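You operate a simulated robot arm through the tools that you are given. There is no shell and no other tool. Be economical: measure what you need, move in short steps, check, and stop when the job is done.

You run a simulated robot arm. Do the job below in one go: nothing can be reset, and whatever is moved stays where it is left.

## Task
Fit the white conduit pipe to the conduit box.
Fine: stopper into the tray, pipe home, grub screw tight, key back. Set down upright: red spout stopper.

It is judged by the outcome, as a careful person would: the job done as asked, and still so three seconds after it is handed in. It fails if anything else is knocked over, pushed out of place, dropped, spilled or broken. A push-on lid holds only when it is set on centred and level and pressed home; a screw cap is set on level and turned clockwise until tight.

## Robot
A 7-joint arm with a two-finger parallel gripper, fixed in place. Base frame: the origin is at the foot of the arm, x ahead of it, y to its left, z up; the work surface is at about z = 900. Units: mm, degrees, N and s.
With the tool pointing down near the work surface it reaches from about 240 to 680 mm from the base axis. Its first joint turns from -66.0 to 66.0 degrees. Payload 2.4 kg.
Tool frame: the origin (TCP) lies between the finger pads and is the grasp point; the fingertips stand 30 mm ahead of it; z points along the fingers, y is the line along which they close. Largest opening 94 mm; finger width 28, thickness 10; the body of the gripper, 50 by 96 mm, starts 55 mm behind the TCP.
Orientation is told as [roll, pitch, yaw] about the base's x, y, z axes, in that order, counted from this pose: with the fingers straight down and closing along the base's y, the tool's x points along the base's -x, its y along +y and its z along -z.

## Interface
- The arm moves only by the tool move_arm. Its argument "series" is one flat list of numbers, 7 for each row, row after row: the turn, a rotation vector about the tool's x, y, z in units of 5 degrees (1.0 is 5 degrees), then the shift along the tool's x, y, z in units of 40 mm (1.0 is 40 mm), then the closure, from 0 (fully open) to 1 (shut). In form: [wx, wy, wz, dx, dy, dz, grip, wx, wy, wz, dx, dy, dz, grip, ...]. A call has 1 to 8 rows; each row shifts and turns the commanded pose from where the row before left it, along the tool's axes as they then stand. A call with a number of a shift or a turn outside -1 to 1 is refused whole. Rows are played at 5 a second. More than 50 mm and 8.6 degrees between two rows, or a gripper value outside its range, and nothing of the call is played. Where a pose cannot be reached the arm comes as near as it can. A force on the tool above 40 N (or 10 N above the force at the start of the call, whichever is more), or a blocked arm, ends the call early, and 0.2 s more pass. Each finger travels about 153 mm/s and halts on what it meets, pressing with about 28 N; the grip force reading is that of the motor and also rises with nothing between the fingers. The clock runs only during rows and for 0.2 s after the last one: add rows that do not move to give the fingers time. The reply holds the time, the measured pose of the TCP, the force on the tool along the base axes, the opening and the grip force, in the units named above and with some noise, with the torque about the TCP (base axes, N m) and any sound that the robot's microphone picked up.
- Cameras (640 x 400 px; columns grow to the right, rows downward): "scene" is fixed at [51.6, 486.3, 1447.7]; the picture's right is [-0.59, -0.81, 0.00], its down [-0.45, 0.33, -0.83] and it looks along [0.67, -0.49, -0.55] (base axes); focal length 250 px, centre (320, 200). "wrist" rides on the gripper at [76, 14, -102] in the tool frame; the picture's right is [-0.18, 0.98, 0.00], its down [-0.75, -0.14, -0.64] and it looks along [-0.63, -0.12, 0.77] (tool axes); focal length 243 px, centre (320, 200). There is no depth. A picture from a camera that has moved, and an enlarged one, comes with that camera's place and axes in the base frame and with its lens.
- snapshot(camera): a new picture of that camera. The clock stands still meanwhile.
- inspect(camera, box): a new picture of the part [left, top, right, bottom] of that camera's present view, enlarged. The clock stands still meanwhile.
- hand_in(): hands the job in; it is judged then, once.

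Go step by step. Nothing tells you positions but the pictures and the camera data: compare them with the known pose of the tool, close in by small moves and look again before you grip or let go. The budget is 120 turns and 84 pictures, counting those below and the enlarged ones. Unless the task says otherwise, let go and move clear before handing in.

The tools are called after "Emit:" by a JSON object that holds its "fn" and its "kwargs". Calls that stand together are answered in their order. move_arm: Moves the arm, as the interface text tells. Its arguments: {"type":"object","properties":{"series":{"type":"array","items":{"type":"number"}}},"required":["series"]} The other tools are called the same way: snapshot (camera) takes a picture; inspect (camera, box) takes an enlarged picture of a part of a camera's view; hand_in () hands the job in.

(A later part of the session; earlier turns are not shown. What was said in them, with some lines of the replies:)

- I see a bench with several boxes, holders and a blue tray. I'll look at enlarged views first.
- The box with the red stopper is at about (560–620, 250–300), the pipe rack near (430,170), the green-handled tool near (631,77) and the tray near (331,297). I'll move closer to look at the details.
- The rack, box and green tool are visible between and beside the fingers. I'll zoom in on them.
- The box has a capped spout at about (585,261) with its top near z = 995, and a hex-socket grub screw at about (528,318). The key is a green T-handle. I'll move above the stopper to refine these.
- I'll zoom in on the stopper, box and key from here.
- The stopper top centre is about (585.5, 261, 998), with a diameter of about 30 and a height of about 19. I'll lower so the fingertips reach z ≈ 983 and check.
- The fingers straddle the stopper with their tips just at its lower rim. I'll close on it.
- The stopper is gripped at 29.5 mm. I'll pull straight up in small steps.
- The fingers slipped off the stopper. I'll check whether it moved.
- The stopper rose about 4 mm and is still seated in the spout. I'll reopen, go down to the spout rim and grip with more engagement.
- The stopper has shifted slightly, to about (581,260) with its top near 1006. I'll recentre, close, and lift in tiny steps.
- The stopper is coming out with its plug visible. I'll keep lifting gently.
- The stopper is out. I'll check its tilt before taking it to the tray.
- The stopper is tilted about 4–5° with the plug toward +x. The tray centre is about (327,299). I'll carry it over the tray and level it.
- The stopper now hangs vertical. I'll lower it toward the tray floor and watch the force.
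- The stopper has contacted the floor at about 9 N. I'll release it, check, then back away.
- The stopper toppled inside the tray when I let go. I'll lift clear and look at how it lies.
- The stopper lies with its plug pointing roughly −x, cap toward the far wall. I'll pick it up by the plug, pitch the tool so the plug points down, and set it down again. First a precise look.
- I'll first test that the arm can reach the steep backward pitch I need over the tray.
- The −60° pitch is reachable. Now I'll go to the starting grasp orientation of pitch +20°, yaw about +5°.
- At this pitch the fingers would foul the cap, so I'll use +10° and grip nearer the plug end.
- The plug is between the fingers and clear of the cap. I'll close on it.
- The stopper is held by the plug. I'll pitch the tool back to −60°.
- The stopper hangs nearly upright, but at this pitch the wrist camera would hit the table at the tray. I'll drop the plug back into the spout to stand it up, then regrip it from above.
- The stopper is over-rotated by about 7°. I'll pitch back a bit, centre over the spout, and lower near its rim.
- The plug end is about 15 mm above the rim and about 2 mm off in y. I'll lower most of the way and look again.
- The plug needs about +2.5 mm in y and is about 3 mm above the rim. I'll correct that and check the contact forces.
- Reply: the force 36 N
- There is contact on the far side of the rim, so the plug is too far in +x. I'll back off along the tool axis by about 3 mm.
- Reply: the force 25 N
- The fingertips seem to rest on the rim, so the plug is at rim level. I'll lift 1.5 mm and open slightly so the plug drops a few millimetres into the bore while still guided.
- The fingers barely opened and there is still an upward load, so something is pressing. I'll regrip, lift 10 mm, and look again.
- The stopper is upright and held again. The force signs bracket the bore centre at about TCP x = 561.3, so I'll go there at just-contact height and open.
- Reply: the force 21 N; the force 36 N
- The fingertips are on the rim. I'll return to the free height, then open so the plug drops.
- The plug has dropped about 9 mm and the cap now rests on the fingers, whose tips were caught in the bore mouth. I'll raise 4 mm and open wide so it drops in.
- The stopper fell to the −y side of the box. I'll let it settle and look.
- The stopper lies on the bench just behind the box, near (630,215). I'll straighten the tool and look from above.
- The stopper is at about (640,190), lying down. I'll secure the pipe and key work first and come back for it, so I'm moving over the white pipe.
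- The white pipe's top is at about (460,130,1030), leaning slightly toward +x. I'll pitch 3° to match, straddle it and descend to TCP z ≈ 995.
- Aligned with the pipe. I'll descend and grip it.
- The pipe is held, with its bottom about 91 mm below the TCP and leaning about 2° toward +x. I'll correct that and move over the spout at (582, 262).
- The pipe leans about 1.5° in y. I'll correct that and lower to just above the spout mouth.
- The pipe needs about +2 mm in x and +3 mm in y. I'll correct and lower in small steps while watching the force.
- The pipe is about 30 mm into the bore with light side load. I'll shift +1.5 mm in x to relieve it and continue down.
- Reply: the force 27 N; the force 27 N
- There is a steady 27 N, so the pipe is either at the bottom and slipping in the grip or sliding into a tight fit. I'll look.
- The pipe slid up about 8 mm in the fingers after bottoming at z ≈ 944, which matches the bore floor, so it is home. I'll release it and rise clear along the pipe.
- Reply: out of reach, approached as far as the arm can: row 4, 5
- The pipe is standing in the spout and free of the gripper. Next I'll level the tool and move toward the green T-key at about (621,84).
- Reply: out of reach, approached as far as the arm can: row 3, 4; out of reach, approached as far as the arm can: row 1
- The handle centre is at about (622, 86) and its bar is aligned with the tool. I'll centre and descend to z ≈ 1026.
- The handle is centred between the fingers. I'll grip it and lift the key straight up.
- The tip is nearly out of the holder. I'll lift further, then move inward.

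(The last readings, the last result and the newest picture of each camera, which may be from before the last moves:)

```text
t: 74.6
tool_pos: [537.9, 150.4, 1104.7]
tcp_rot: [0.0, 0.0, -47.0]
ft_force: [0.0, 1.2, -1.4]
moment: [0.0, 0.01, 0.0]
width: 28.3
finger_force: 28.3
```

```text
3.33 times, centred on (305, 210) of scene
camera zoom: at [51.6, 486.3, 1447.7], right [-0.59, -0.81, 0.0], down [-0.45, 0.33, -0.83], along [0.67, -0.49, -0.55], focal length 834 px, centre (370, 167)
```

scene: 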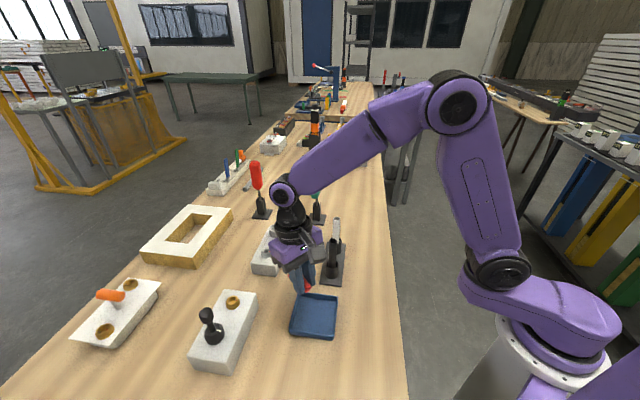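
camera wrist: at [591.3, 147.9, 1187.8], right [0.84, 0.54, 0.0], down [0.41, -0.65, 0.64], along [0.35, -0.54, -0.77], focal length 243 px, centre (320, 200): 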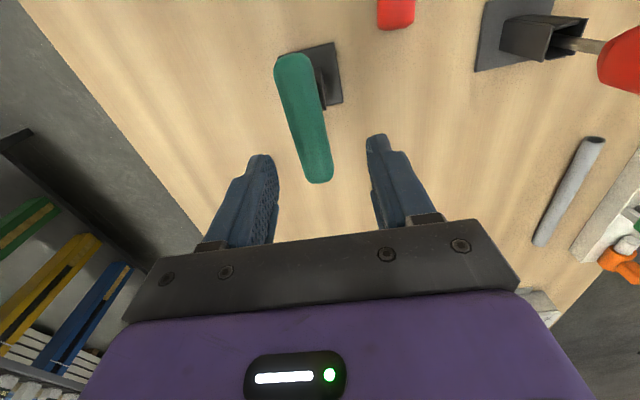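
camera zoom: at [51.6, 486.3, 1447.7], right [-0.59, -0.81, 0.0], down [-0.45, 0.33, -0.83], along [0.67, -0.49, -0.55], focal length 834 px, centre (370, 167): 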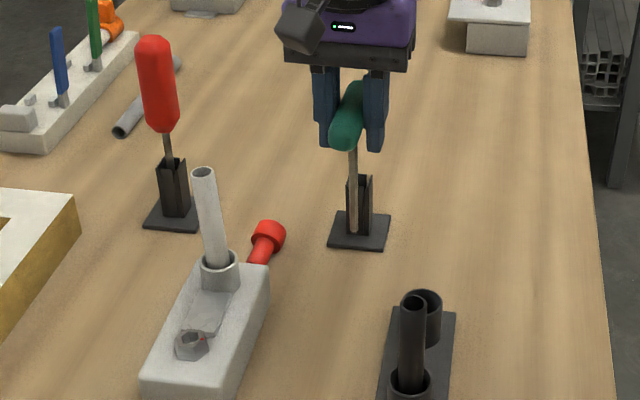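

The key tip hangs straight, about 121 mm below the TCP. To get maximum clockwise travel I'll pre-rotate +120° (two hex steps).

Emit:
{"fn": "move_arm", "kwargs": {"series": [0, 0, -1, 0, 0, 0, 1, 0, 0, -1, 0, 0, 0, 1, 0, 0, -1, 0, 0, 0, 1, 0, 0, -1, 0, 0, 0, 1, 0, 0, -1, 0, 0, 0, 1, 0, 0, -1, 0, 0, 0, 1, 0, 0, -1, 0, 0, 0, 1, 0, 0, -1, 0, 0, 0, 1]}}

Emit:
{"fn": "move_arm", "kwargs": {"series": [0, 0, -1, 0, 0, 0, 1, 0, 0, -1, 0, 0, 0, 1, 0, 0, -1, 0, 0, 0, 1, 0, 0, -1, 0, 0, 0, 1, 0, 0, -1, 0, 0, 0, 1, 0, 0, -1, 0, 0, 0, 1, 0, 0, -1, 0, 0, 0, 1, 0, 0, -1, 0, 0, 0, 1]}}

Emit:
{"fn": "move_arm", "kwargs": {"series": [0, 0, -1, 0, 0, 0, 1, 0, 0, -1, 0, 0, 0, 1, 0, 0, -1, 0, 0, 0, 1, 0, 0, -1, 0, 0, 0, 1, 0, 0, -1, 0, 0, 0, 1, 0, 0, -1, 0, 0, 0, 1, 0, 0, -1, 0, 0, 0, 1, 0, 0, -1, 0, 0, 0, 1]}}

```text
t: 76.4
tool_pos: [538.4, 150.9, 1104.1]
tcp_rot: [-0.1, -0.1, -6.7]
ft_force: [-0.3, -0.6, -2.5]
moment: [-0.04, 0.0, -0.02]
width: 28.1
finger_force: 27.9
```

```text
t: 78.2
tool_pos: [538.6, 151.1, 1104.6]
tcp_rot: [0.0, 0.0, 33.1]
ft_force: [-0.8, 0.6, -1.1]
moment: [-0.01, 0.04, 0.02]
width: 28.2
finger_force: 28.2
```

```text
t: 80.0
tool_pos: [538.2, 151.1, 1103.8]
tcp_rot: [-0.1, 0.1, 73.2]
ft_force: [-0.6, -0.8, -1.5]
moment: [-0.02, 0.0, 0.01]
width: 28.1
finger_force: 27.8
```

Emit:
{"fn": "move_arm", "kwargs": {"series": [0, 0, 0, -0.908, 0.449, 0, 1, 0, 0, 0, -0.908, 0.449, 0, 1, 0, 0, 0, -0.908, 0.449, 0, 1, 0, 0, 0, -0.6, 0.024, 0, 1, 0, 0, 0, -0.6, 0.024, 0, 1, 0, 0, 0, 0, 0, 0.45, 1, 0, 0, 0, 0, 0, 0, 1]}}

Emit:
{"fn": "inspect", "kwargs": {"camera": "scene", "box": [240, 200, 300, 270]}}

```text
t: 81.6
tool_pos: [531.4, 317.3, 1085.6]
tcp_rot: [0.0, 0.1, 73.1]
ft_force: [-0.4, 0.2, -2.0]
moment: [-0.04, 0.0, 0.0]
width: 27.9
finger_force: 27.6
```

```text
5.71 times, centred on (270, 235) of scene
camera zoom: at [51.6, 486.3, 1447.7], right [-0.59, -0.81, 0.0], down [-0.45, 0.33, -0.83], along [0.67, -0.49, -0.55], focal length 1431 px, centre (606, 0)
```

zoom: 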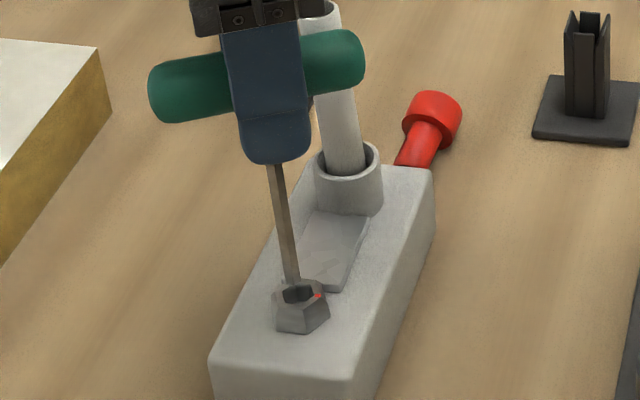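

The key tip sits just above the socket, needing about −2 mm in y. I'll correct and lower gently.

Emit:
{"fn": "move_arm", "kwargs": {"series": [0, 0, 0, 0.045, -0.022, 0.1, 1, 0, 0, 0, 0, 0, 0.1, 1, 0, 0, 0, 0, 0, 0, 1]}}

Emit:
{"fn": "move_arm", "kwargs": {"series": [0, 0, 0, 0, 0, 0.075, 1, 0, 0, 0, 0, 0, 0, 1]}}

Emit:
{"fn": "inspect", "kwargs": {"camera": "scene", "box": [255, 235, 285, 265]}}

```text
t: 82.4
tool_pos: [531.6, 314.4, 1077.9]
tcp_rot: [-0.1, 0.0, 73.0]
ft_force: [0.2, 0.1, -1.8]
moment: [0.02, -0.01, 0.0]
width: 28.0
finger_force: 28.0
```

```text
t: 83.0
tool_pos: [532.5, 315.8, 1074.8]
tcp_rot: [-0.1, 0.0, 73.1]
ft_force: [0.5, 0.4, -1.3]
moment: [0.02, 0.05, -0.01]
width: 28.4
finger_force: 27.9
```

```text
13.33 times, centred on (270, 250) of scene
camera zoom: at [51.6, 486.3, 1447.7], right [-0.59, -0.81, 0.0], down [-0.45, 0.33, -0.83], along [0.67, -0.49, -0.55], focal length 3338 px, centre (987, -467)
```

zoom: 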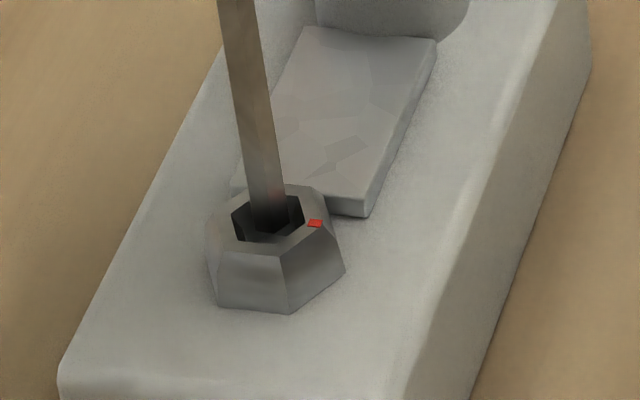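

The tip is inside the hex hole and centred. I'll lower until it bottoms.

Emit:
{"fn": "move_arm", "kwargs": {"series": [0, 0, 0, 0, 0, 0.075, 1, 0, 0, 0, 0, 0, 0, 1]}}

Emit:
{"fn": "move_arm", "kwargs": {"series": [0, 0, 0, 0, 0, 0.075, 1, 0, 0, 0, 0, 0, 0, 1]}}

Emit:
{"fn": "move_arm", "kwargs": {"series": [0, 0, 0, 0, 0, 0.075, 1, 0, 0, 0, 0, 0, 0, 1]}}

```text
t: 83.6
tool_pos: [530.6, 314.9, 1072.2]
tcp_rot: [-0.1, 0.0, 73.2]
ft_force: [0.5, -0.2, -2.2]
moment: [0.0, -0.01, -0.02]
width: 28.0
finger_force: 27.5
```

```text
t: 84.2
tool_pos: [530.3, 315.2, 1067.6]
tcp_rot: [0.1, -0.1, 73.1]
ft_force: [0.9, 0.8, -1.5]
moment: [0.01, 0.0, -0.03]
width: 28.1
finger_force: 27.8
```

```text
t: 84.8
tool_pos: [532.6, 314.7, 1068.0]
tcp_rot: [-0.3, -0.2, 73.0]
ft_force: [-0.9, -3.2, 21.6]
moment: [-0.29, 0.26, 0.03]
width: 28.1
finger_force: 28.1
```

Contact at about 1068. I'll ease the pressure slightly and turn clockwise while watching height and torque.

Emit:
{"fn": "move_arm", "kwargs": {"series": [0, 0, 0, 0, 0, -0.02, 1, 0, 0, 1, 0, 0, 0, 1, 0, 0, 1, 0, 0, 0, 1, 0, 0, 1, 0, 0, 0, 1, 0, 0, 0, 0, 0, 0, 1]}}

Emit:
{"fn": "move_arm", "kwargs": {"series": [0, 0, 1, 0, 0, 0, 1, 0, 0, 1, 0, 0, 0, 1, 0, 0, 1, 0, 0, 0, 1, 0, 0, 0, 0, 0, 0, 1]}}

Emit:
{"fn": "move_arm", "kwargs": {"series": [0, 0, 1, 0, 0, 0, 1, 0, 0, 1, 0, 0, 0, 1, 0, 0, 1, 0, 0, 0, 1, 0, 0, 1, 0, 0, 0, 1, 0, 0, 0, 0, 0, 0, 1]}}

```text
t: 86.0
tool_pos: [531.5, 314.4, 1067.5]
tcp_rot: [-0.1, -0.1, 58.0]
ft_force: [-2.6, -1.2, 24.2]
moment: [-0.17, 0.23, 0.15]
width: 28.3
finger_force: 27.8
```

```text
t: 87.0
tool_pos: [530.9, 314.5, 1066.9]
tcp_rot: [0.1, 0.0, 43.0]
ft_force: [-3.5, -1.7, 21.4]
moment: [-0.21, 0.37, 0.17]
width: 28.1
finger_force: 28.6
```

```text
t: 88.2
tool_pos: [529.8, 314.5, 1067.7]
tcp_rot: [0.0, -0.1, 23.0]
ft_force: [-3.4, -0.3, 19.7]
moment: [-0.06, 0.41, 0.23]
width: 28.0
finger_force: 27.8
```

Emit:
{"fn": "inspect", "kwargs": {"camera": "scene", "box": [255, 235, 285, 265]}}

```text
13.33 times, centred on (270, 250) of scene
camera zoom: at [51.1, 486.1, 1447.8], right [-0.59, -0.81, 0.0], down [-0.45, 0.33, -0.83], along [0.67, -0.49, -0.55], focal length 3338 px, centre (987, -467)
```

zoom: 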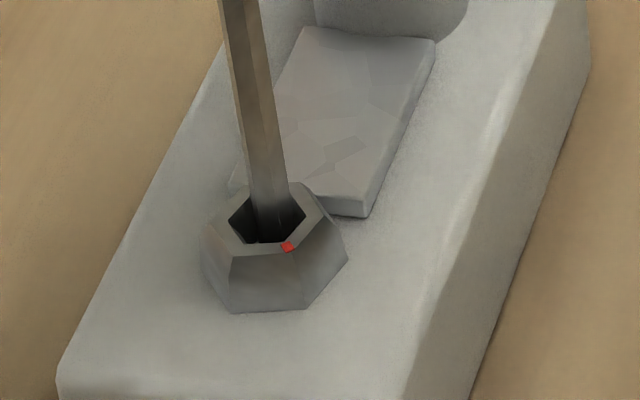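

The screw is engaged: its red mark turned clockwise. I'll continue clockwise and watch the torque.

Emit:
{"fn": "move_arm", "kwargs": {"series": [0, 0, 1, 0, 0, 0, 1, 0, 0, 1, 0, 0, 0, 1, 0, 0, 1, 0, 0, 0, 1, 0, 0, 1, 0, 0, 0, 1, 0, 0, 1, 0, 0, 0, 1]}}

Emit:
{"fn": "move_arm", "kwargs": {"series": [0, 0, 1, 0, 0, 0, 1, 0, 0, 1, 0, 0, 0, 1, 0, 0, 1, 0, 0, 0, 1, 0, 0, 1, 0, 0, 0, 1, 0, 0, 1, 0, 0, 0, 1]}}

Emit:
{"fn": "move_arm", "kwargs": {"series": [0, 0, 1, 0, 0, 0, 1, 0, 0, 1, 0, 0, 0, 1, 0, 0, 1, 0, 0, 0, 1, 0, 0, 1, 0, 0, 0, 1, 0, 0, 1, 0, 0, 0, 1]}}

```text
t: 89.4
tool_pos: [531.3, 315.6, 1067.2]
tcp_rot: [0.0, -0.1, -1.9]
ft_force: [-6.0, 0.2, 15.8]
moment: [0.09, 0.66, 0.25]
width: 28.3
finger_force: 28.2
```

```text
t: 90.6
tool_pos: [531.9, 314.6, 1066.9]
tcp_rot: [0.1, -0.2, -26.9]
ft_force: [-1.4, 2.6, 9.2]
moment: [0.3, 0.19, 0.7]
width: 28.3
finger_force: 28.2
```

```text
t: 91.8
tool_pos: [530.9, 315.1, 1065.7]
tcp_rot: [0.1, 0.1, -51.9]
ft_force: [0.6, 0.4, 2.1]
moment: [0.12, -0.03, 1.44]
width: 34.9
finger_force: 27.4
```

Torque has risen to 1.44 N·m and the handle starts to twist in the fingers. I'll nudge a little more to confirm it is tight.

Emit:
{"fn": "move_arm", "kwargs": {"series": [0, 0, 0.6, 0, 0, 0, 1, 0, 0, 0, 0, 0, 0, 1, 0, 0, 0, 0, 0, 0, 1]}}

Emit:
{"fn": "inspect", "kwargs": {"camera": "scene", "box": [245, 205, 295, 265]}}

```text
t: 92.6
tool_pos: [530.9, 314.2, 1065.4]
tcp_rot: [0.0, 0.0, -54.8]
ft_force: [-0.7, 3.0, -0.2]
moment: [0.22, -0.05, 1.49]
width: 36.3
finger_force: 28.1
```

```text
6.67 times, centred on (270, 235) of scene
camera zoom: at [51.6, 486.4, 1447.7], right [-0.59, -0.81, 0.0], down [-0.45, 0.33, -0.83], along [0.67, -0.49, -0.55], focal length 1669 px, centre (653, -33)
```

zoom: 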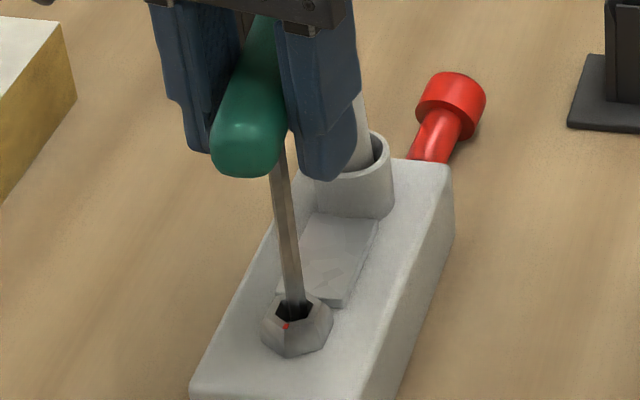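

The torque is saturated at about 1.5 N·m with only the handle slipping, so the screw is tight. I'll turn the tool back about 16° to realign with the handle without loosening the screw.

Emit:
{"fn": "move_arm", "kwargs": {"series": [0, 0, -1, 0, 0, 0, 1, 0, 0, -1, 0, 0, 0, 1, 0, 0, 0, 0, 0, 0, 1]}}

Emit:
{"fn": "move_arm", "kwargs": {"series": [0, 0, -0.8, 0, 0, 0, 1, 0, 0, 0, 0, 0, 0, 1]}}

```text
t: 93.4
tool_pos: [530.1, 315.1, 1065.7]
tcp_rot: [-0.1, 0.0, -44.9]
ft_force: [-1.3, 1.2, -0.8]
moment: [0.2, 0.13, 0.75]
width: 36.3
finger_force: 28.1
```

```text
t: 94.0
tool_pos: [531.5, 315.1, 1066.1]
tcp_rot: [0.2, -0.1, -40.9]
ft_force: [0.6, 0.6, 0.2]
moment: [0.08, 0.05, 0.54]
width: 35.7
finger_force: 28.7
```

Emit:
{"fn": "move_arm", "kwargs": {"series": [0, 0, -0.8, 0, 0, 0, 1, 0, 0, 0, 0, 0, 0, 1]}}

Emit:
{"fn": "move_arm", "kwargs": {"series": [0, 0, -0.6, 0, 0, 0, 1, 0, 0, 0, 0, 0, 0, 1]}}

```text
t: 94.6
tool_pos: [531.0, 314.5, 1067.4]
tcp_rot: [0.1, -0.1, -37.0]
ft_force: [-0.5, 0.7, -0.2]
moment: [0.03, -0.11, 0.49]
width: 33.9
finger_force: 27.1
```

```text
t: 95.2
tool_pos: [531.9, 316.8, 1067.5]
tcp_rot: [-0.1, -0.1, -33.9]
ft_force: [0.4, 1.0, -0.4]
moment: [0.04, -0.07, 0.46]
width: 32.6
finger_force: 27.7
```

Realigning works, with the width falling back. I'll continue.

Emit:
{"fn": "move_arm", "kwargs": {"series": [0, 0, -0.9, 0, 0, 0, 1, 0, 0, 0, 0, 0, 0, 1]}}

Emit:
{"fn": "move_arm", "kwargs": {"series": [0, 0, -0.8, 0, 0, 0, 1, 0, 0, 0, 0, 0, 0, 1]}}

```text
t: 95.8
tool_pos: [530.8, 314.9, 1065.9]
tcp_rot: [0.0, 0.0, -29.3]
ft_force: [1.3, 0.8, -0.4]
moment: [0.1, -0.07, 0.42]
width: 30.7
finger_force: 28.4
```

```text
t: 96.4
tool_pos: [532.2, 314.5, 1066.4]
tcp_rot: [0.0, 0.0, -25.4]
ft_force: [1.2, 0.3, -2.5]
moment: [0.05, -0.02, 0.36]
width: 29.1
finger_force: 27.9
```

Emit:
{"fn": "move_arm", "kwargs": {"series": [0, 0, -0.6, 0, 0, 0, 1, 0, 0, 0, 0, 0, 0, 1]}}

Emit:
{"fn": "move_arm", "kwargs": {"series": [0, 0, 0, 0, 0, -0.1, 1, 0, 0, 0, 0, 0, -0.2, 1, 0, 0, 0, 0, 0, -0.4, 1, 0, 0, 0, 0, 0, -0.3, 1, 0, 0, 0, 0, 0, 0, 1]}}

```text
t: 97.0
tool_pos: [532.0, 315.8, 1066.9]
tcp_rot: [-0.1, 0.1, -22.4]
ft_force: [0.6, 0.5, -1.1]
moment: [0.01, -0.02, 0.35]
width: 28.5
finger_force: 28.3
```

```text
t: 98.2
tool_pos: [531.2, 315.3, 1107.4]
tcp_rot: [0.1, 0.0, -22.4]
ft_force: [0.7, 0.1, -2.0]
moment: [-0.01, -0.03, -0.01]
width: 28.1
finger_force: 28.2
```

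The screw stayed tight and the key is out. I'll carry it back around the pipe toward its holder.

Emit:
{"fn": "move_arm", "kwargs": {"series": [0, 0, 0, -0.1, -0.77, 0, 1, 0, 0, 0, -0.1, -0.77, 0, 1, 0, 0, 0, -0.51, -0.736, 0, 1, 0, 0, 0, -0.51, -0.736, 0, 1, 0, 0, 0, -0.51, -0.736, 0, 1, 0, 0, 1, 0, 0, 0, 1, 0, 0, 1, 0, 0, 0, 1, 0, 0, 1, 0, 0, 0, 1]}}

Emit:
{"fn": "move_arm", "kwargs": {"series": [0, 0, 1, 0, 0, 0, 1, 0, 0, 0.92, 0, 0, 0, 1, 0, 0, 0, 0, 0, 0, 1]}}

```text
t: 100.0
tool_pos: [536.9, 151.4, 1106.8]
tcp_rot: [0.0, 0.0, -37.5]
ft_force: [0.3, 0.3, -1.2]
moment: [0.02, 0.02, -0.03]
width: 27.9
finger_force: 28.6
```

```text
t: 100.8
tool_pos: [537.7, 149.4, 1108.0]
tcp_rot: [0.0, 0.0, -47.0]
ft_force: [-0.2, 0.2, -2.0]
moment: [0.03, 0.01, -0.02]
width: 28.5
finger_force: 27.4
```

Emit:
{"fn": "move_arm", "kwargs": {"series": [0, 0, 0, -0.857, 0.152, 0, 1, 0, 0, 0, -0.857, 0.152, 0, 1, 0, 0, 0, -0.857, 0.152, 0.1, 1, 0, 0, 0, 0, 0, 0.15, 1, 0, 0, 0, 0, 0, 0, 1]}}

Emit:
{"fn": "inspect", "kwargs": {"camera": "scene", "box": [295, 160, 345, 230]}}

```text
t: 102.0
tool_pos: [621.5, 86.7, 1097.4]
tcp_rot: [0.0, 0.0, -47.1]
ft_force: [0.1, 0.0, -1.5]
moment: [0.0, 0.02, 0.01]
width: 28.2
finger_force: 28.1
```

```text
5.71 times, centred on (320, 195) of scene
camera zoom: at [51.6, 486.3, 1447.7], right [-0.59, -0.81, 0.0], down [-0.45, 0.33, -0.83], along [0.67, -0.49, -0.55], focal length 1431 px, centre (320, 229)
```

zoom: 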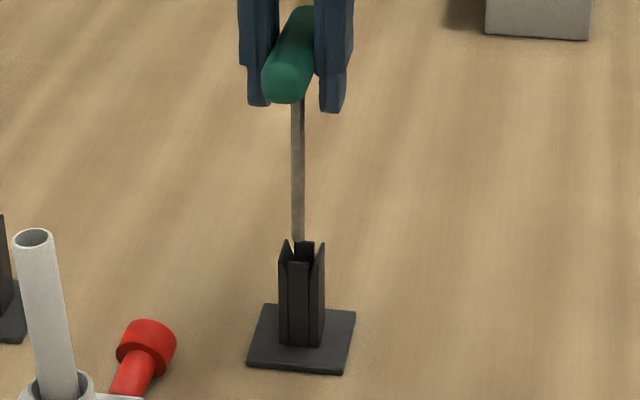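

The tip is right above the holder opening. A small shift, then I'll lower gently.

Emit:
{"fn": "move_arm", "kwargs": {"series": [0, 0, 0, 0, -0.03, 0.25, 1, 0, 0, 0, 0, 0, 0.15, 1, 0, 0, 0, 0, 0, 0.1, 1, 0, 0, 0, 0, 0, 0, 1]}}

```text
t: 103.0
tool_pos: [622.2, 86.7, 1077.4]
tcp_rot: [0.1, -0.1, -46.9]
ft_force: [0.5, -0.7, -1.3]
moment: [-0.09, -0.09, 0.04]
width: 27.8
finger_force: 28.4
```

Emit:
{"fn": "move_arm", "kwargs": {"series": [0, 0, 0, 0, 0, 0.25, 1, 0, 0, 0, 0, 0, 0.25, 1, 0, 0, 0, 0, 0, 0, 1]}}

Emit:
{"fn": "move_arm", "kwargs": {"series": [0, 0, 0, 0, 0, 0.25, 1, 0, 0, 0, 0, 0, 0.25, 1, 0, 0, 0, 0, 0, 0.12, 1, 0, 0, 0, 0, 0, 0, 1]}}

```text
t: 103.8
tool_pos: [621.1, 85.4, 1057.4]
tcp_rot: [0.1, -0.2, -47.1]
ft_force: [4.7, -5.4, 0.6]
moment: [-0.59, -0.5, -0.02]
width: 27.9
finger_force: 27.7
```

```text
t: 104.8
tool_pos: [621.0, 86.1, 1032.5]
tcp_rot: [0.1, 0.0, -46.9]
ft_force: [4.3, -4.1, 1.2]
moment: [-0.47, -0.48, 0.02]
width: 28.2
finger_force: 28.1
```

Emit:
{"fn": "move_arm", "kwargs": {"series": [0, 0, 0, -0.04, 0, 0.07, 1, 0, 0, 0, 0, 0, 0.06, 1, 0, 0, 0, 0, 0, 0, 1]}}

Emit:
{"fn": "move_arm", "kwargs": {"series": [0, 0, 0, 0, 0, 0.04, 1, 0, 0, 0, 0, 0, 0, 1]}}

```text
t: 105.6
tool_pos: [620.7, 86.8, 1026.9]
tcp_rot: [-0.1, 0.1, -46.9]
ft_force: [0.4, 0.8, -1.5]
moment: [-0.02, 0.0, 0.0]
width: 28.1
finger_force: 27.8
```

```text
t: 106.2
tool_pos: [621.4, 85.5, 1025.2]
tcp_rot: [0.0, 0.0, -47.0]
ft_force: [-0.7, -0.1, -1.7]
moment: [-0.02, 0.02, -0.03]
width: 28.2
finger_force: 28.1
```

Emit:
{"fn": "move_arm", "kwargs": {"series": [0, 0, 0, 0, 0, 0.04, 1, 0, 0, 0, 0, 0, 0, 1]}}

Emit:
{"fn": "move_arm", "kwargs": {"series": [0, 0, 0, 0, 0, 0.04, 1, 0, 0, 0, 0, 0, 0, 1]}}

```text
t: 106.8
tool_pos: [621.6, 86.1, 1025.1]
tcp_rot: [0.1, -0.1, -47.0]
ft_force: [-1.7, 0.5, 3.2]
moment: [-0.02, 0.12, -0.01]
width: 28.3
finger_force: 28.1
```

```text
t: 107.4
tool_pos: [622.4, 85.7, 1024.4]
tcp_rot: [0.3, -0.2, -47.0]
ft_force: [-3.7, 1.9, 20.7]
moment: [0.1, 0.39, 0.04]
width: 28.1
finger_force: 27.8
```

The key is seated in its holder. I'll unload, open, and rise clear.

Emit:
{"fn": "move_arm", "kwargs": {"series": [0, 0, 0, 0, 0, -0.06, 1, 0, 0, 0, 0, 0, 0, 0.6, 0, 0, 0, 0, 0, 0, 0.35, 0, 0, 0, 0, 0, -0.4, 0.35, 0, 0, 0, 0, 0, -0.8, 0.35, 0, 0, 0, 0.4, 0, -0.3, 0.35, 0, 0, 0, 0, 0, 0, 0.35]}}

```text
t: 109.0
tool_pos: [610.5, 96.6, 1084.6]
tcp_rot: [-0.1, -0.1, -47.0]
ft_force: [-0.7, -0.1, 0.8]
moment: [0.03, 0.03, 0.02]
width: 61.1
finger_force: 0.0
```

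The key is back in its holder. To pick up the stopper with the wrist camera on the far side from the pipe I need yaw ≈ +128°, so I'll try rotating there.

Emit:
{"fn": "move_arm", "kwargs": {"series": [0, 0, -1, 0.5, 0, 0, 0.6, 0, 0, -1, 0, 0, 0, 0.6, 0, 0, -1, 0, 0, 0, 0.6, 0, 0, -1, 0, 0, 0, 0.6, 0, 0, -1, 0, 0, 0, 0.6, 0, 0, -1, 0, 0, 0, 0.6, 0, 0, -1, 0, 0, 0, 0.6, 0, 0, -1, 0, 0, 0, 0.6]}}

Emit:
{"fn": "move_arm", "kwargs": {"series": [0, 0, -1, 0, 0, 0, 0.6, 0, 0, -1, 0, 0, 0, 0.6, 0, 0, -1, 0, 0, 0, 0.6, 0, 0, -1, 0, 0, 0, 0.6, 0, 0, -1, 0, 0, 0, 0.6, 0, 0, -1, 0, 0, 0, 0.6, 0, 0, -1, 0, 0, 0, 0.6, 0, 0, -1, 0, 0, 0, 0.6]}}

Emit:
{"fn": "move_arm", "kwargs": {"series": [0, 0, -1, 0, 0, 0, 0.6, 0, 0, -1, 0, 0, 0, 0.6, 0, 0, -1, 0, 0, 0, 0.6, 0, 0, -1, 0, 0, 0, 0.6, 0, 0, -1, 0, 0, 0, 0.6, 0, 0, -1, 0, 0, 0, 0.6, 0, 0, -1, 0, 0, 0, 0.6, 0, 0, -1, 0, 0, 0, 0.6]}}

Emit:
{"fn": "move_arm", "kwargs": {"series": [0, 0, -1, 0, 0, 0, 0.6, 0, 0, -1, 0, 0, 0, 0.6, 0, 0, -1, 0, 0, 0, 0.6, 0, 0, -1, 0, 0, 0, 0.6, 0, 0, -1, 0, 0, 0, 0.6, 0, 0, -1, 0, 0, 0, 0.6, 0, 0, -1, 0, 0, 0, 0.6, 0, 0, -1, 0, 0, 0, 0.6]}}

```text
t: 110.8
tool_pos: [597.7, 111.8, 1083.4]
tcp_rot: [-0.1, 0.0, -6.8]
ft_force: [0.7, -0.1, -0.7]
moment: [0.01, -0.02, -0.02]
width: 37.8
finger_force: 0.0
```

```text
t: 112.6
tool_pos: [597.5, 112.5, 1083.6]
tcp_rot: [0.0, 0.0, 33.2]
ft_force: [0.1, -0.1, -0.5]
moment: [0.0, -0.03, -0.01]
width: 37.5
finger_force: 0.2
```

```text
t: 114.4
tool_pos: [595.9, 112.1, 1085.4]
tcp_rot: [0.0, 0.1, 73.1]
ft_force: [0.0, 0.3, 0.2]
moment: [0.01, 0.04, 0.0]
width: 37.7
finger_force: 0.1
```

```text
t: 116.2
tool_pos: [597.7, 112.0, 1085.1]
tcp_rot: [0.0, 0.1, 113.2]
ft_force: [0.5, -0.2, 0.3]
moment: [0.01, 0.02, -0.02]
width: 37.5
finger_force: 0.0
```

Yaw +113° is fine. I'll complete the rotation and move out over the stopper, low enough to stay within reach.

Emit:
{"fn": "move_arm", "kwargs": {"series": [0, 0, -1, -0.757, -0.513, 0, 0.6, 0, 0, -1, -0.757, -0.513, 0, 0.6, 0, 0, -1, 0, 0, 0, 0.6, 0, 0, 0, 0, 0, 0.94, 0.6, 0, 0, 0, 0, 0, 0.94, 0.6, 0, 0, 0, 0, 0, 0, 0.6]}}

```text
t: 117.6
tool_pos: [609.1, 183.8, 1008.8]
tcp_rot: [-0.2, 0.0, 128.0]
ft_force: [-0.9, -0.2, -0.1]
moment: [-0.01, 0.0, -0.02]
width: 37.6
finger_force: 0.1
```

Emit:
{"fn": "move_arm", "kwargs": {"series": [0, 0, 0, 0.19, -0.72, 0.5, 0.6, 0, 0, 0, 0, 0, 0.7, 0.6, 0, 0, 0, 0, 0, 0.65, 0.6, 0, 0, 0, 0, 0, 0, 0.6]}}

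```text
t: 118.6
tool_pos: [636.2, 196.0, 934.3]
tcp_rot: [-0.1, 0.1, 128.0]
ft_force: [-0.8, 0.0, -0.1]
moment: [0.0, 0.01, 0.01]
width: 37.5
finger_force: 0.0
```

Emit:
{"fn": "move_arm", "kwargs": {"series": [0, 0, 0, 0, 0, 0, 1, 0, 0, 0, 0, 0, 0, 1, 0, 0, 0, 0, 0, 0, 1, 0, 0, 0, 0, 0, 0, 1]}}

```text
t: 119.6
tool_pos: [635.5, 195.7, 936.1]
tcp_rot: [0.0, 0.0, 128.0]
ft_force: [0.3, -0.7, -0.1]
moment: [0.01, -0.02, -0.02]
width: 17.9
finger_force: 27.9
```

The plug is gripped. I'll carry the stopper low and inward to free bench space at about (500,196).

Emit:
{"fn": "move_arm", "kwargs": {"series": [0, 0, 0, 0.39, 0.31, -0.375, 1, 0, 0, 0, -0.62, 0.588, 0, 1, 0, 0, 0, -0.62, 0.588, 0, 1, 0, 0, 0, -0.62, 0.588, 0, 1, 0, 0, 0, -0.62, 0.588, 0, 1, 0, 0, 0, 0, 0, 0.36, 1, 0, 0, 0, 0, 0, 0, 1]}}

```text
t: 121.2
tool_pos: [499.9, 196.6, 935.5]
tcp_rot: [-0.2, 0.0, 128.0]
ft_force: [-0.2, 0.3, -0.7]
moment: [-0.01, -0.03, -0.01]
width: 18.1
finger_force: 27.1
```

I'll lay it here, release, rise, then regrip the cap with a −20° lean.

Emit:
{"fn": "move_arm", "kwargs": {"series": [0, 0, 0, 0, 0, 0, 0.55, 0, 0, 0, 0, 0, 0, 0.55, 0, 0, 0, 0, 0, -0.75, 0.55, 0, 0, 0, 0, 0, -0.75, 0.55, 0, -1, 0, 0.86, 0, 0, 0.55, 0, -1, 0, 0, 0, 0, 0.55, 0, -1, 0, 0, 0, 0, 0.55, 0, -1, 0, 0, 0, 0, 0.55]}}

Emit:
{"fn": "inspect", "kwargs": {"camera": "wrist", "box": [220, 40, 420, 220]}}

```text
t: 123.0
tool_pos: [521.4, 169.6, 997.3]
tcp_rot: [-0.2, -20.1, 127.9]
ft_force: [0.6, 0.3, 0.1]
moment: [-0.01, -0.01, -0.03]
width: 42.5
finger_force: 0.1
```

```text
2.22 times, centred on (320, 130) of wrist
camera zoom: at [575.6, 75.8, 1066.4], right [-0.88, -0.47, 0.06], down [-0.19, 0.47, 0.86], along [-0.43, 0.75, -0.5], focal length 539 px, centre (320, 356)
```

zoom: 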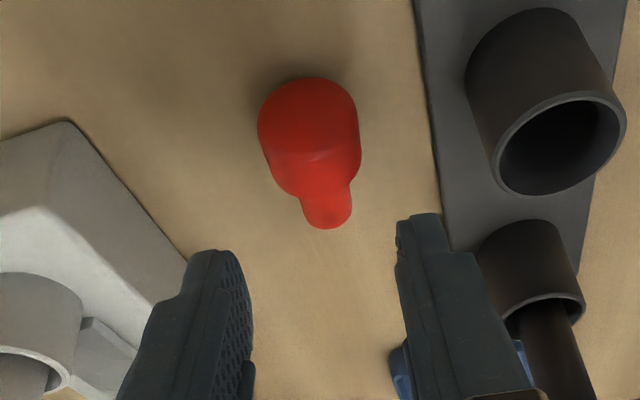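

The stopper lies exactly as predicted and is centred between the fingers, clear of the rack. I'll descend and grip the cap.

Emit:
{"fn": "move_arm", "kwargs": {"series": [0, 0, 0, 0.26, 0, 0.72, 0.55, 0, 0, 0, 0.26, 0, 0.72, 0.55, 0, 0, 0, 0, 0, 0, 0.55, 0, 0, 0, 0, 0, 0, 1, 0, 0, 0, 0, 0, 0, 1, 0, 0, 0, 0, 0, 0, 1]}}

```text
t: 124.4
tool_pos: [522.4, 169.2, 934.1]
tcp_rot: [0.0, -20.0, 128.0]
ft_force: [0.0, 0.0, 0.4]
moment: [0.01, 0.05, -0.02]
width: 29.7
finger_force: 27.4
```

The cap is gripped. I'll lift and tilt the tool by +80° so the plug points straight down, with the camera on top.

Emit:
{"fn": "move_arm", "kwargs": {"series": [0, 1, 0, 0, 0, -1, 1, 0, 1, 0, 0, 0, -1, 1, 0, 1, 0, 0, 0, -1, 1, 0, 1, 0, 0, 0, -0.3, 1, 0, 1, 0, 0, 0, 0, 1, 0, 1, 0, 0, 0, 0, 1, 0, 1, 0, 0, 0, 0, 1, 0, 1, 0, 0, 0, 0, 1]}}

Emit:
{"fn": "move_arm", "kwargs": {"series": [0, 1, 0, 0, 0, 0, 1, 0, 1, 0, 0, 0, 0, 1, 0, 1, 0, 0, 0, 0, 1, 0, 1, 0, 0, 0, 0, 1, 0, 1, 0, 0, 0, 0, 1, 0, 1, 0, 0, 0, 0, 1, 0, 1, 0, 0, 0, 0, 1, 0, 0.92, 0, 0, 0, 0, 1]}}

```text
t: 126.2
tool_pos: [541.0, 145.2, 1060.9]
tcp_rot: [-0.2, 20.1, 128.0]
ft_force: [-0.7, -0.5, -0.3]
moment: [0.0, 0.0, 0.01]
width: 29.8
finger_force: 28.2
```

```text
t: 128.0
tool_pos: [540.8, 143.7, 1062.1]
tcp_rot: [-0.1, 59.6, 127.9]
ft_force: [0.2, 0.3, -0.4]
moment: [-0.01, 0.01, 0.01]
width: 29.7
finger_force: 27.7
```

The tilt is reached. I'll translate to above the tray at the same height.

Emit:
{"fn": "move_arm", "kwargs": {"series": [0, 0, 0, -0.489, 0.26, -0.8325, 1, 0, 0, 0, -0.489, 0.26, -0.8325, 1, 0, 0, 0, -0.489, 0.26, -0.8325, 1, 0, 0, 0, -0.489, 0.26, -0.8325, 1, 0, 0, 0, -0.489, 0.26, -0.8325, 1, 0, 0, 0, -0.489, 0.26, -0.8325, 1, 0, 0, 0, -0.489, 0.26, -0.8325, 1, 0, 0, 0, 0, 0, 0, 1]}}

```text
t: 129.8
tool_pos: [316.7, 312.5, 1061.6]
tcp_rot: [0.0, 59.6, 127.8]
ft_force: [-0.6, 0.3, -0.7]
moment: [-0.01, -0.02, -0.02]
width: 29.8
finger_force: 28.5
```

Reachable. I'll descend to just above the tray and use the last picture to check verticality.

Emit:
{"fn": "move_arm", "kwargs": {"series": [0, 0, 0, -0.917, 0, 0.5375, 1, 0, 0, 0, -0.86, 0, 0.504, 1, 0, 0, 0, 0, 0, 0, 1]}}

Emit:
{"fn": "inspect", "kwargs": {"camera": "scene", "box": [270, 235, 370, 345]}}

```text
t: 130.6
tool_pos: [317.3, 313.9, 978.6]
tcp_rot: [-0.2, 59.7, 127.8]
ft_force: [-0.8, -0.9, -0.5]
moment: [0.02, 0.01, 0.0]
width: 29.9
finger_force: 27.3
```

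```text
3.64 times, centred on (320, 290) of scene
camera zoom: at [51.6, 486.3, 1447.7], right [-0.59, -0.81, 0.0], down [-0.45, 0.33, -0.83], along [0.67, -0.49, -0.55], focal length 910 px, centre (320, -127)
```

zoom: 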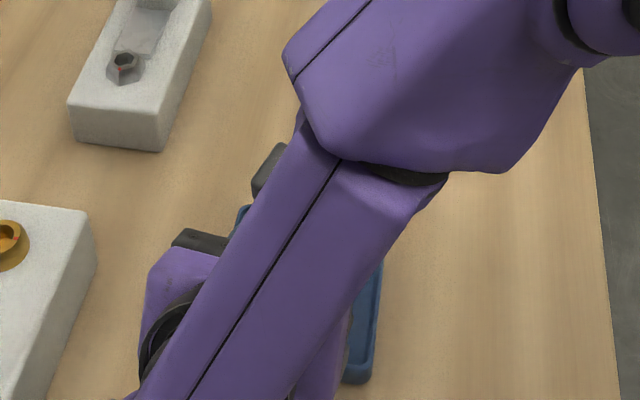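

The arm blocks the view, so I continue by force feedback. I'll lower in small steps until the plug touches the tray floor.

Emit:
{"fn": "move_arm", "kwargs": {"series": [0, 0, 0, -0.19, 0, 0.11, 1, 0, 0, 0, -0.15, 0, 0.09, 1, 0, 0, 0, 0, 0, 0, 1]}}

Emit:
{"fn": "move_arm", "kwargs": {"series": [0, 0, 0, -0.043, 0, 0.025, 1, 0, 0, 0, 0, 0, 0, 1]}}

Emit:
{"fn": "move_arm", "kwargs": {"series": [0, 0, 0, -0.043, 0, 0.025, 1, 0, 0, 0, 0, 0, 0, 1]}}

```text
t: 131.4
tool_pos: [318.0, 312.2, 963.3]
tcp_rot: [-0.1, 59.6, 127.9]
ft_force: [0.6, 0.1, -0.1]
moment: [-0.03, 0.01, -0.01]
width: 30.0
finger_force: 27.8
```

```text
t: 132.0
tool_pos: [318.5, 311.7, 961.8]
tcp_rot: [-0.1, 59.5, 127.8]
ft_force: [-0.8, 0.4, 0.0]
moment: [-0.02, 0.02, -0.01]
width: 29.7
finger_force: 28.3
```

```text
t: 132.6
tool_pos: [316.6, 313.1, 959.4]
tcp_rot: [-0.1, 59.5, 127.8]
ft_force: [-0.1, 0.5, 0.2]
moment: [-0.03, 0.0, 0.01]
width: 29.8
finger_force: 28.0
```

Emit:
{"fn": "move_arm", "kwargs": {"series": [0, 0, 0, -0.043, 0, 0.025, 1, 0, 0, 0, 0, 0, 0, 1]}}

Emit:
{"fn": "move_arm", "kwargs": {"series": [0, 0, 0, -0.026, 0, 0.015, 1, 0, 0, 0, 0, 0, 0, 1]}}

Emit:
{"fn": "move_arm", "kwargs": {"series": [0, 0, 0, -0.026, 0, 0.015, 1, 0, 0, 0, 0, 0, 0, 1]}}

```text
t: 133.2
tool_pos: [317.2, 313.9, 957.7]
tcp_rot: [0.0, 59.6, 127.9]
ft_force: [-0.3, 0.3, -0.1]
moment: [0.03, 0.0, 0.04]
width: 29.8
finger_force: 27.4
```

```text
t: 133.8
tool_pos: [316.1, 313.1, 957.0]
tcp_rot: [-0.1, 59.7, 127.7]
ft_force: [-1.0, 1.3, 13.6]
moment: [-0.13, -0.03, -0.05]
width: 29.9
finger_force: 27.9
```

```text
t: 134.4
tool_pos: [317.6, 312.2, 957.3]
tcp_rot: [-0.3, 59.9, 127.9]
ft_force: [-2.4, 2.4, 28.9]
moment: [-0.18, -0.15, 0.0]
width: 29.7
finger_force: 28.6
```

Contact is at the predicted height and the centre of pressure is near the plug axis, so it is standing flat. I'll unload to about 2 N, then open slowly.

Emit:
{"fn": "move_arm", "kwargs": {"series": [0, 0, 0, 0.045, 0, -0.026, 1, 0, 0, 0, 0, 0, 0, 1, 0, 0, 0, 0, 0, 0, 1]}}

```text
t: 135.2
tool_pos: [317.4, 311.7, 956.6]
tcp_rot: [0.0, 59.6, 127.9]
ft_force: [1.7, 2.7, 10.8]
moment: [-0.01, -0.17, 0.01]
width: 29.9
finger_force: 28.4
```

Emit:
{"fn": "move_arm", "kwargs": {"series": [0, 0, 0, 0.015, 0, -0.009, 1, 0, 0, 0, 0, 0, 0, 1]}}

```text
t: 135.8
tool_pos: [316.7, 312.8, 957.1]
tcp_rot: [0.1, 59.5, 128.1]
ft_force: [0.0, -0.6, -0.1]
moment: [-0.01, -0.01, 0.02]
width: 29.9
finger_force: 27.9
```

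The load is zero and the stopper is at the floor. I'll open gradually.

Emit:
{"fn": "move_arm", "kwargs": {"series": [0, 0, 0, 0, 0, 0, 0.675, 0, 0, 0, 0, 0, 0, 0.665, 0, 0, 0, 0, 0, 0, 0.65, 0, 0, 0, 0, 0, 0, 0.63, 0, 0, 0, 0, 0, 0, 0.6, 0, 0, 0, 0, 0, 0, 0.55, 0, 0, 0, 0, 0, 0, 0.5, 0, 0, 0, 0, 0, 0, 0.5]}}

```text
t: 137.6
tool_pos: [317.1, 312.3, 957.1]
tcp_rot: [0.0, 59.6, 128.0]
ft_force: [1.0, 0.5, 0.0]
moment: [0.03, -0.04, 0.02]
width: 46.7
finger_force: 0.1
```

Released without any side load. I'll withdraw straight back along the tool axis.

Emit:
{"fn": "move_arm", "kwargs": {"series": [0, 0, 0, 0, 0, -0.2, 0.5, 0, 0, 0, 0, 0, -0.5, 0.5, 0, 0, 0, 0, 0, -0.8, 0.5, 0, 0, 0, 0, 0, -1, 0.5, 0, 0, 0, 0.5, 0, -0.5, 0.5, 0, 0, 0, 0.8, 0, 0, 0.5, 0, 0, 0, 0, 0, 0, 0.5]}}

```text
t: 139.2
tool_pos: [268.9, 374.2, 1063.6]
tcp_rot: [0.1, 59.8, 128.0]
ft_force: [-0.5, -1.0, 0.7]
moment: [-0.03, 0.01, 0.0]
width: 47.2
finger_force: 0.1
```

The gripper is clear. I'll try one last look, though the picture budget is likely spent.

Emit:
{"fn": "inspect", "kwargs": {"camera": "scene", "box": [270, 235, 370, 345]}}

```text
refused: no pictures are left
```

The picture budget is spent. By the force readings the pipe is home, the screw is tight, the key is back and the stopper was set down flat in the tray, so I'm handing in.

Emit:
{"fn": "hand_in", "kwargs": {}}

```text
The job is handed in.
```

The job is handed in, but I couldn't confirm by picture that the red stopper is still standing upright in the tray. The arm blocked the last picture, and the budget was spent after that. The force readings showed it set down flat and released cleanly.

- **Pipe:** the white pipe is home in the conduit box spout.
- **Grub screw:** tight, turned clockwise to about 1.5 N·m, where the key handle began to slip in the gripper.
- **Key:** back in its holder; by force readings it is seated.
- **Stopper:** it toppled once in the tray, then fell onto the bench beside the box while I was standing it back up. I picked it up and set it in the tray again.
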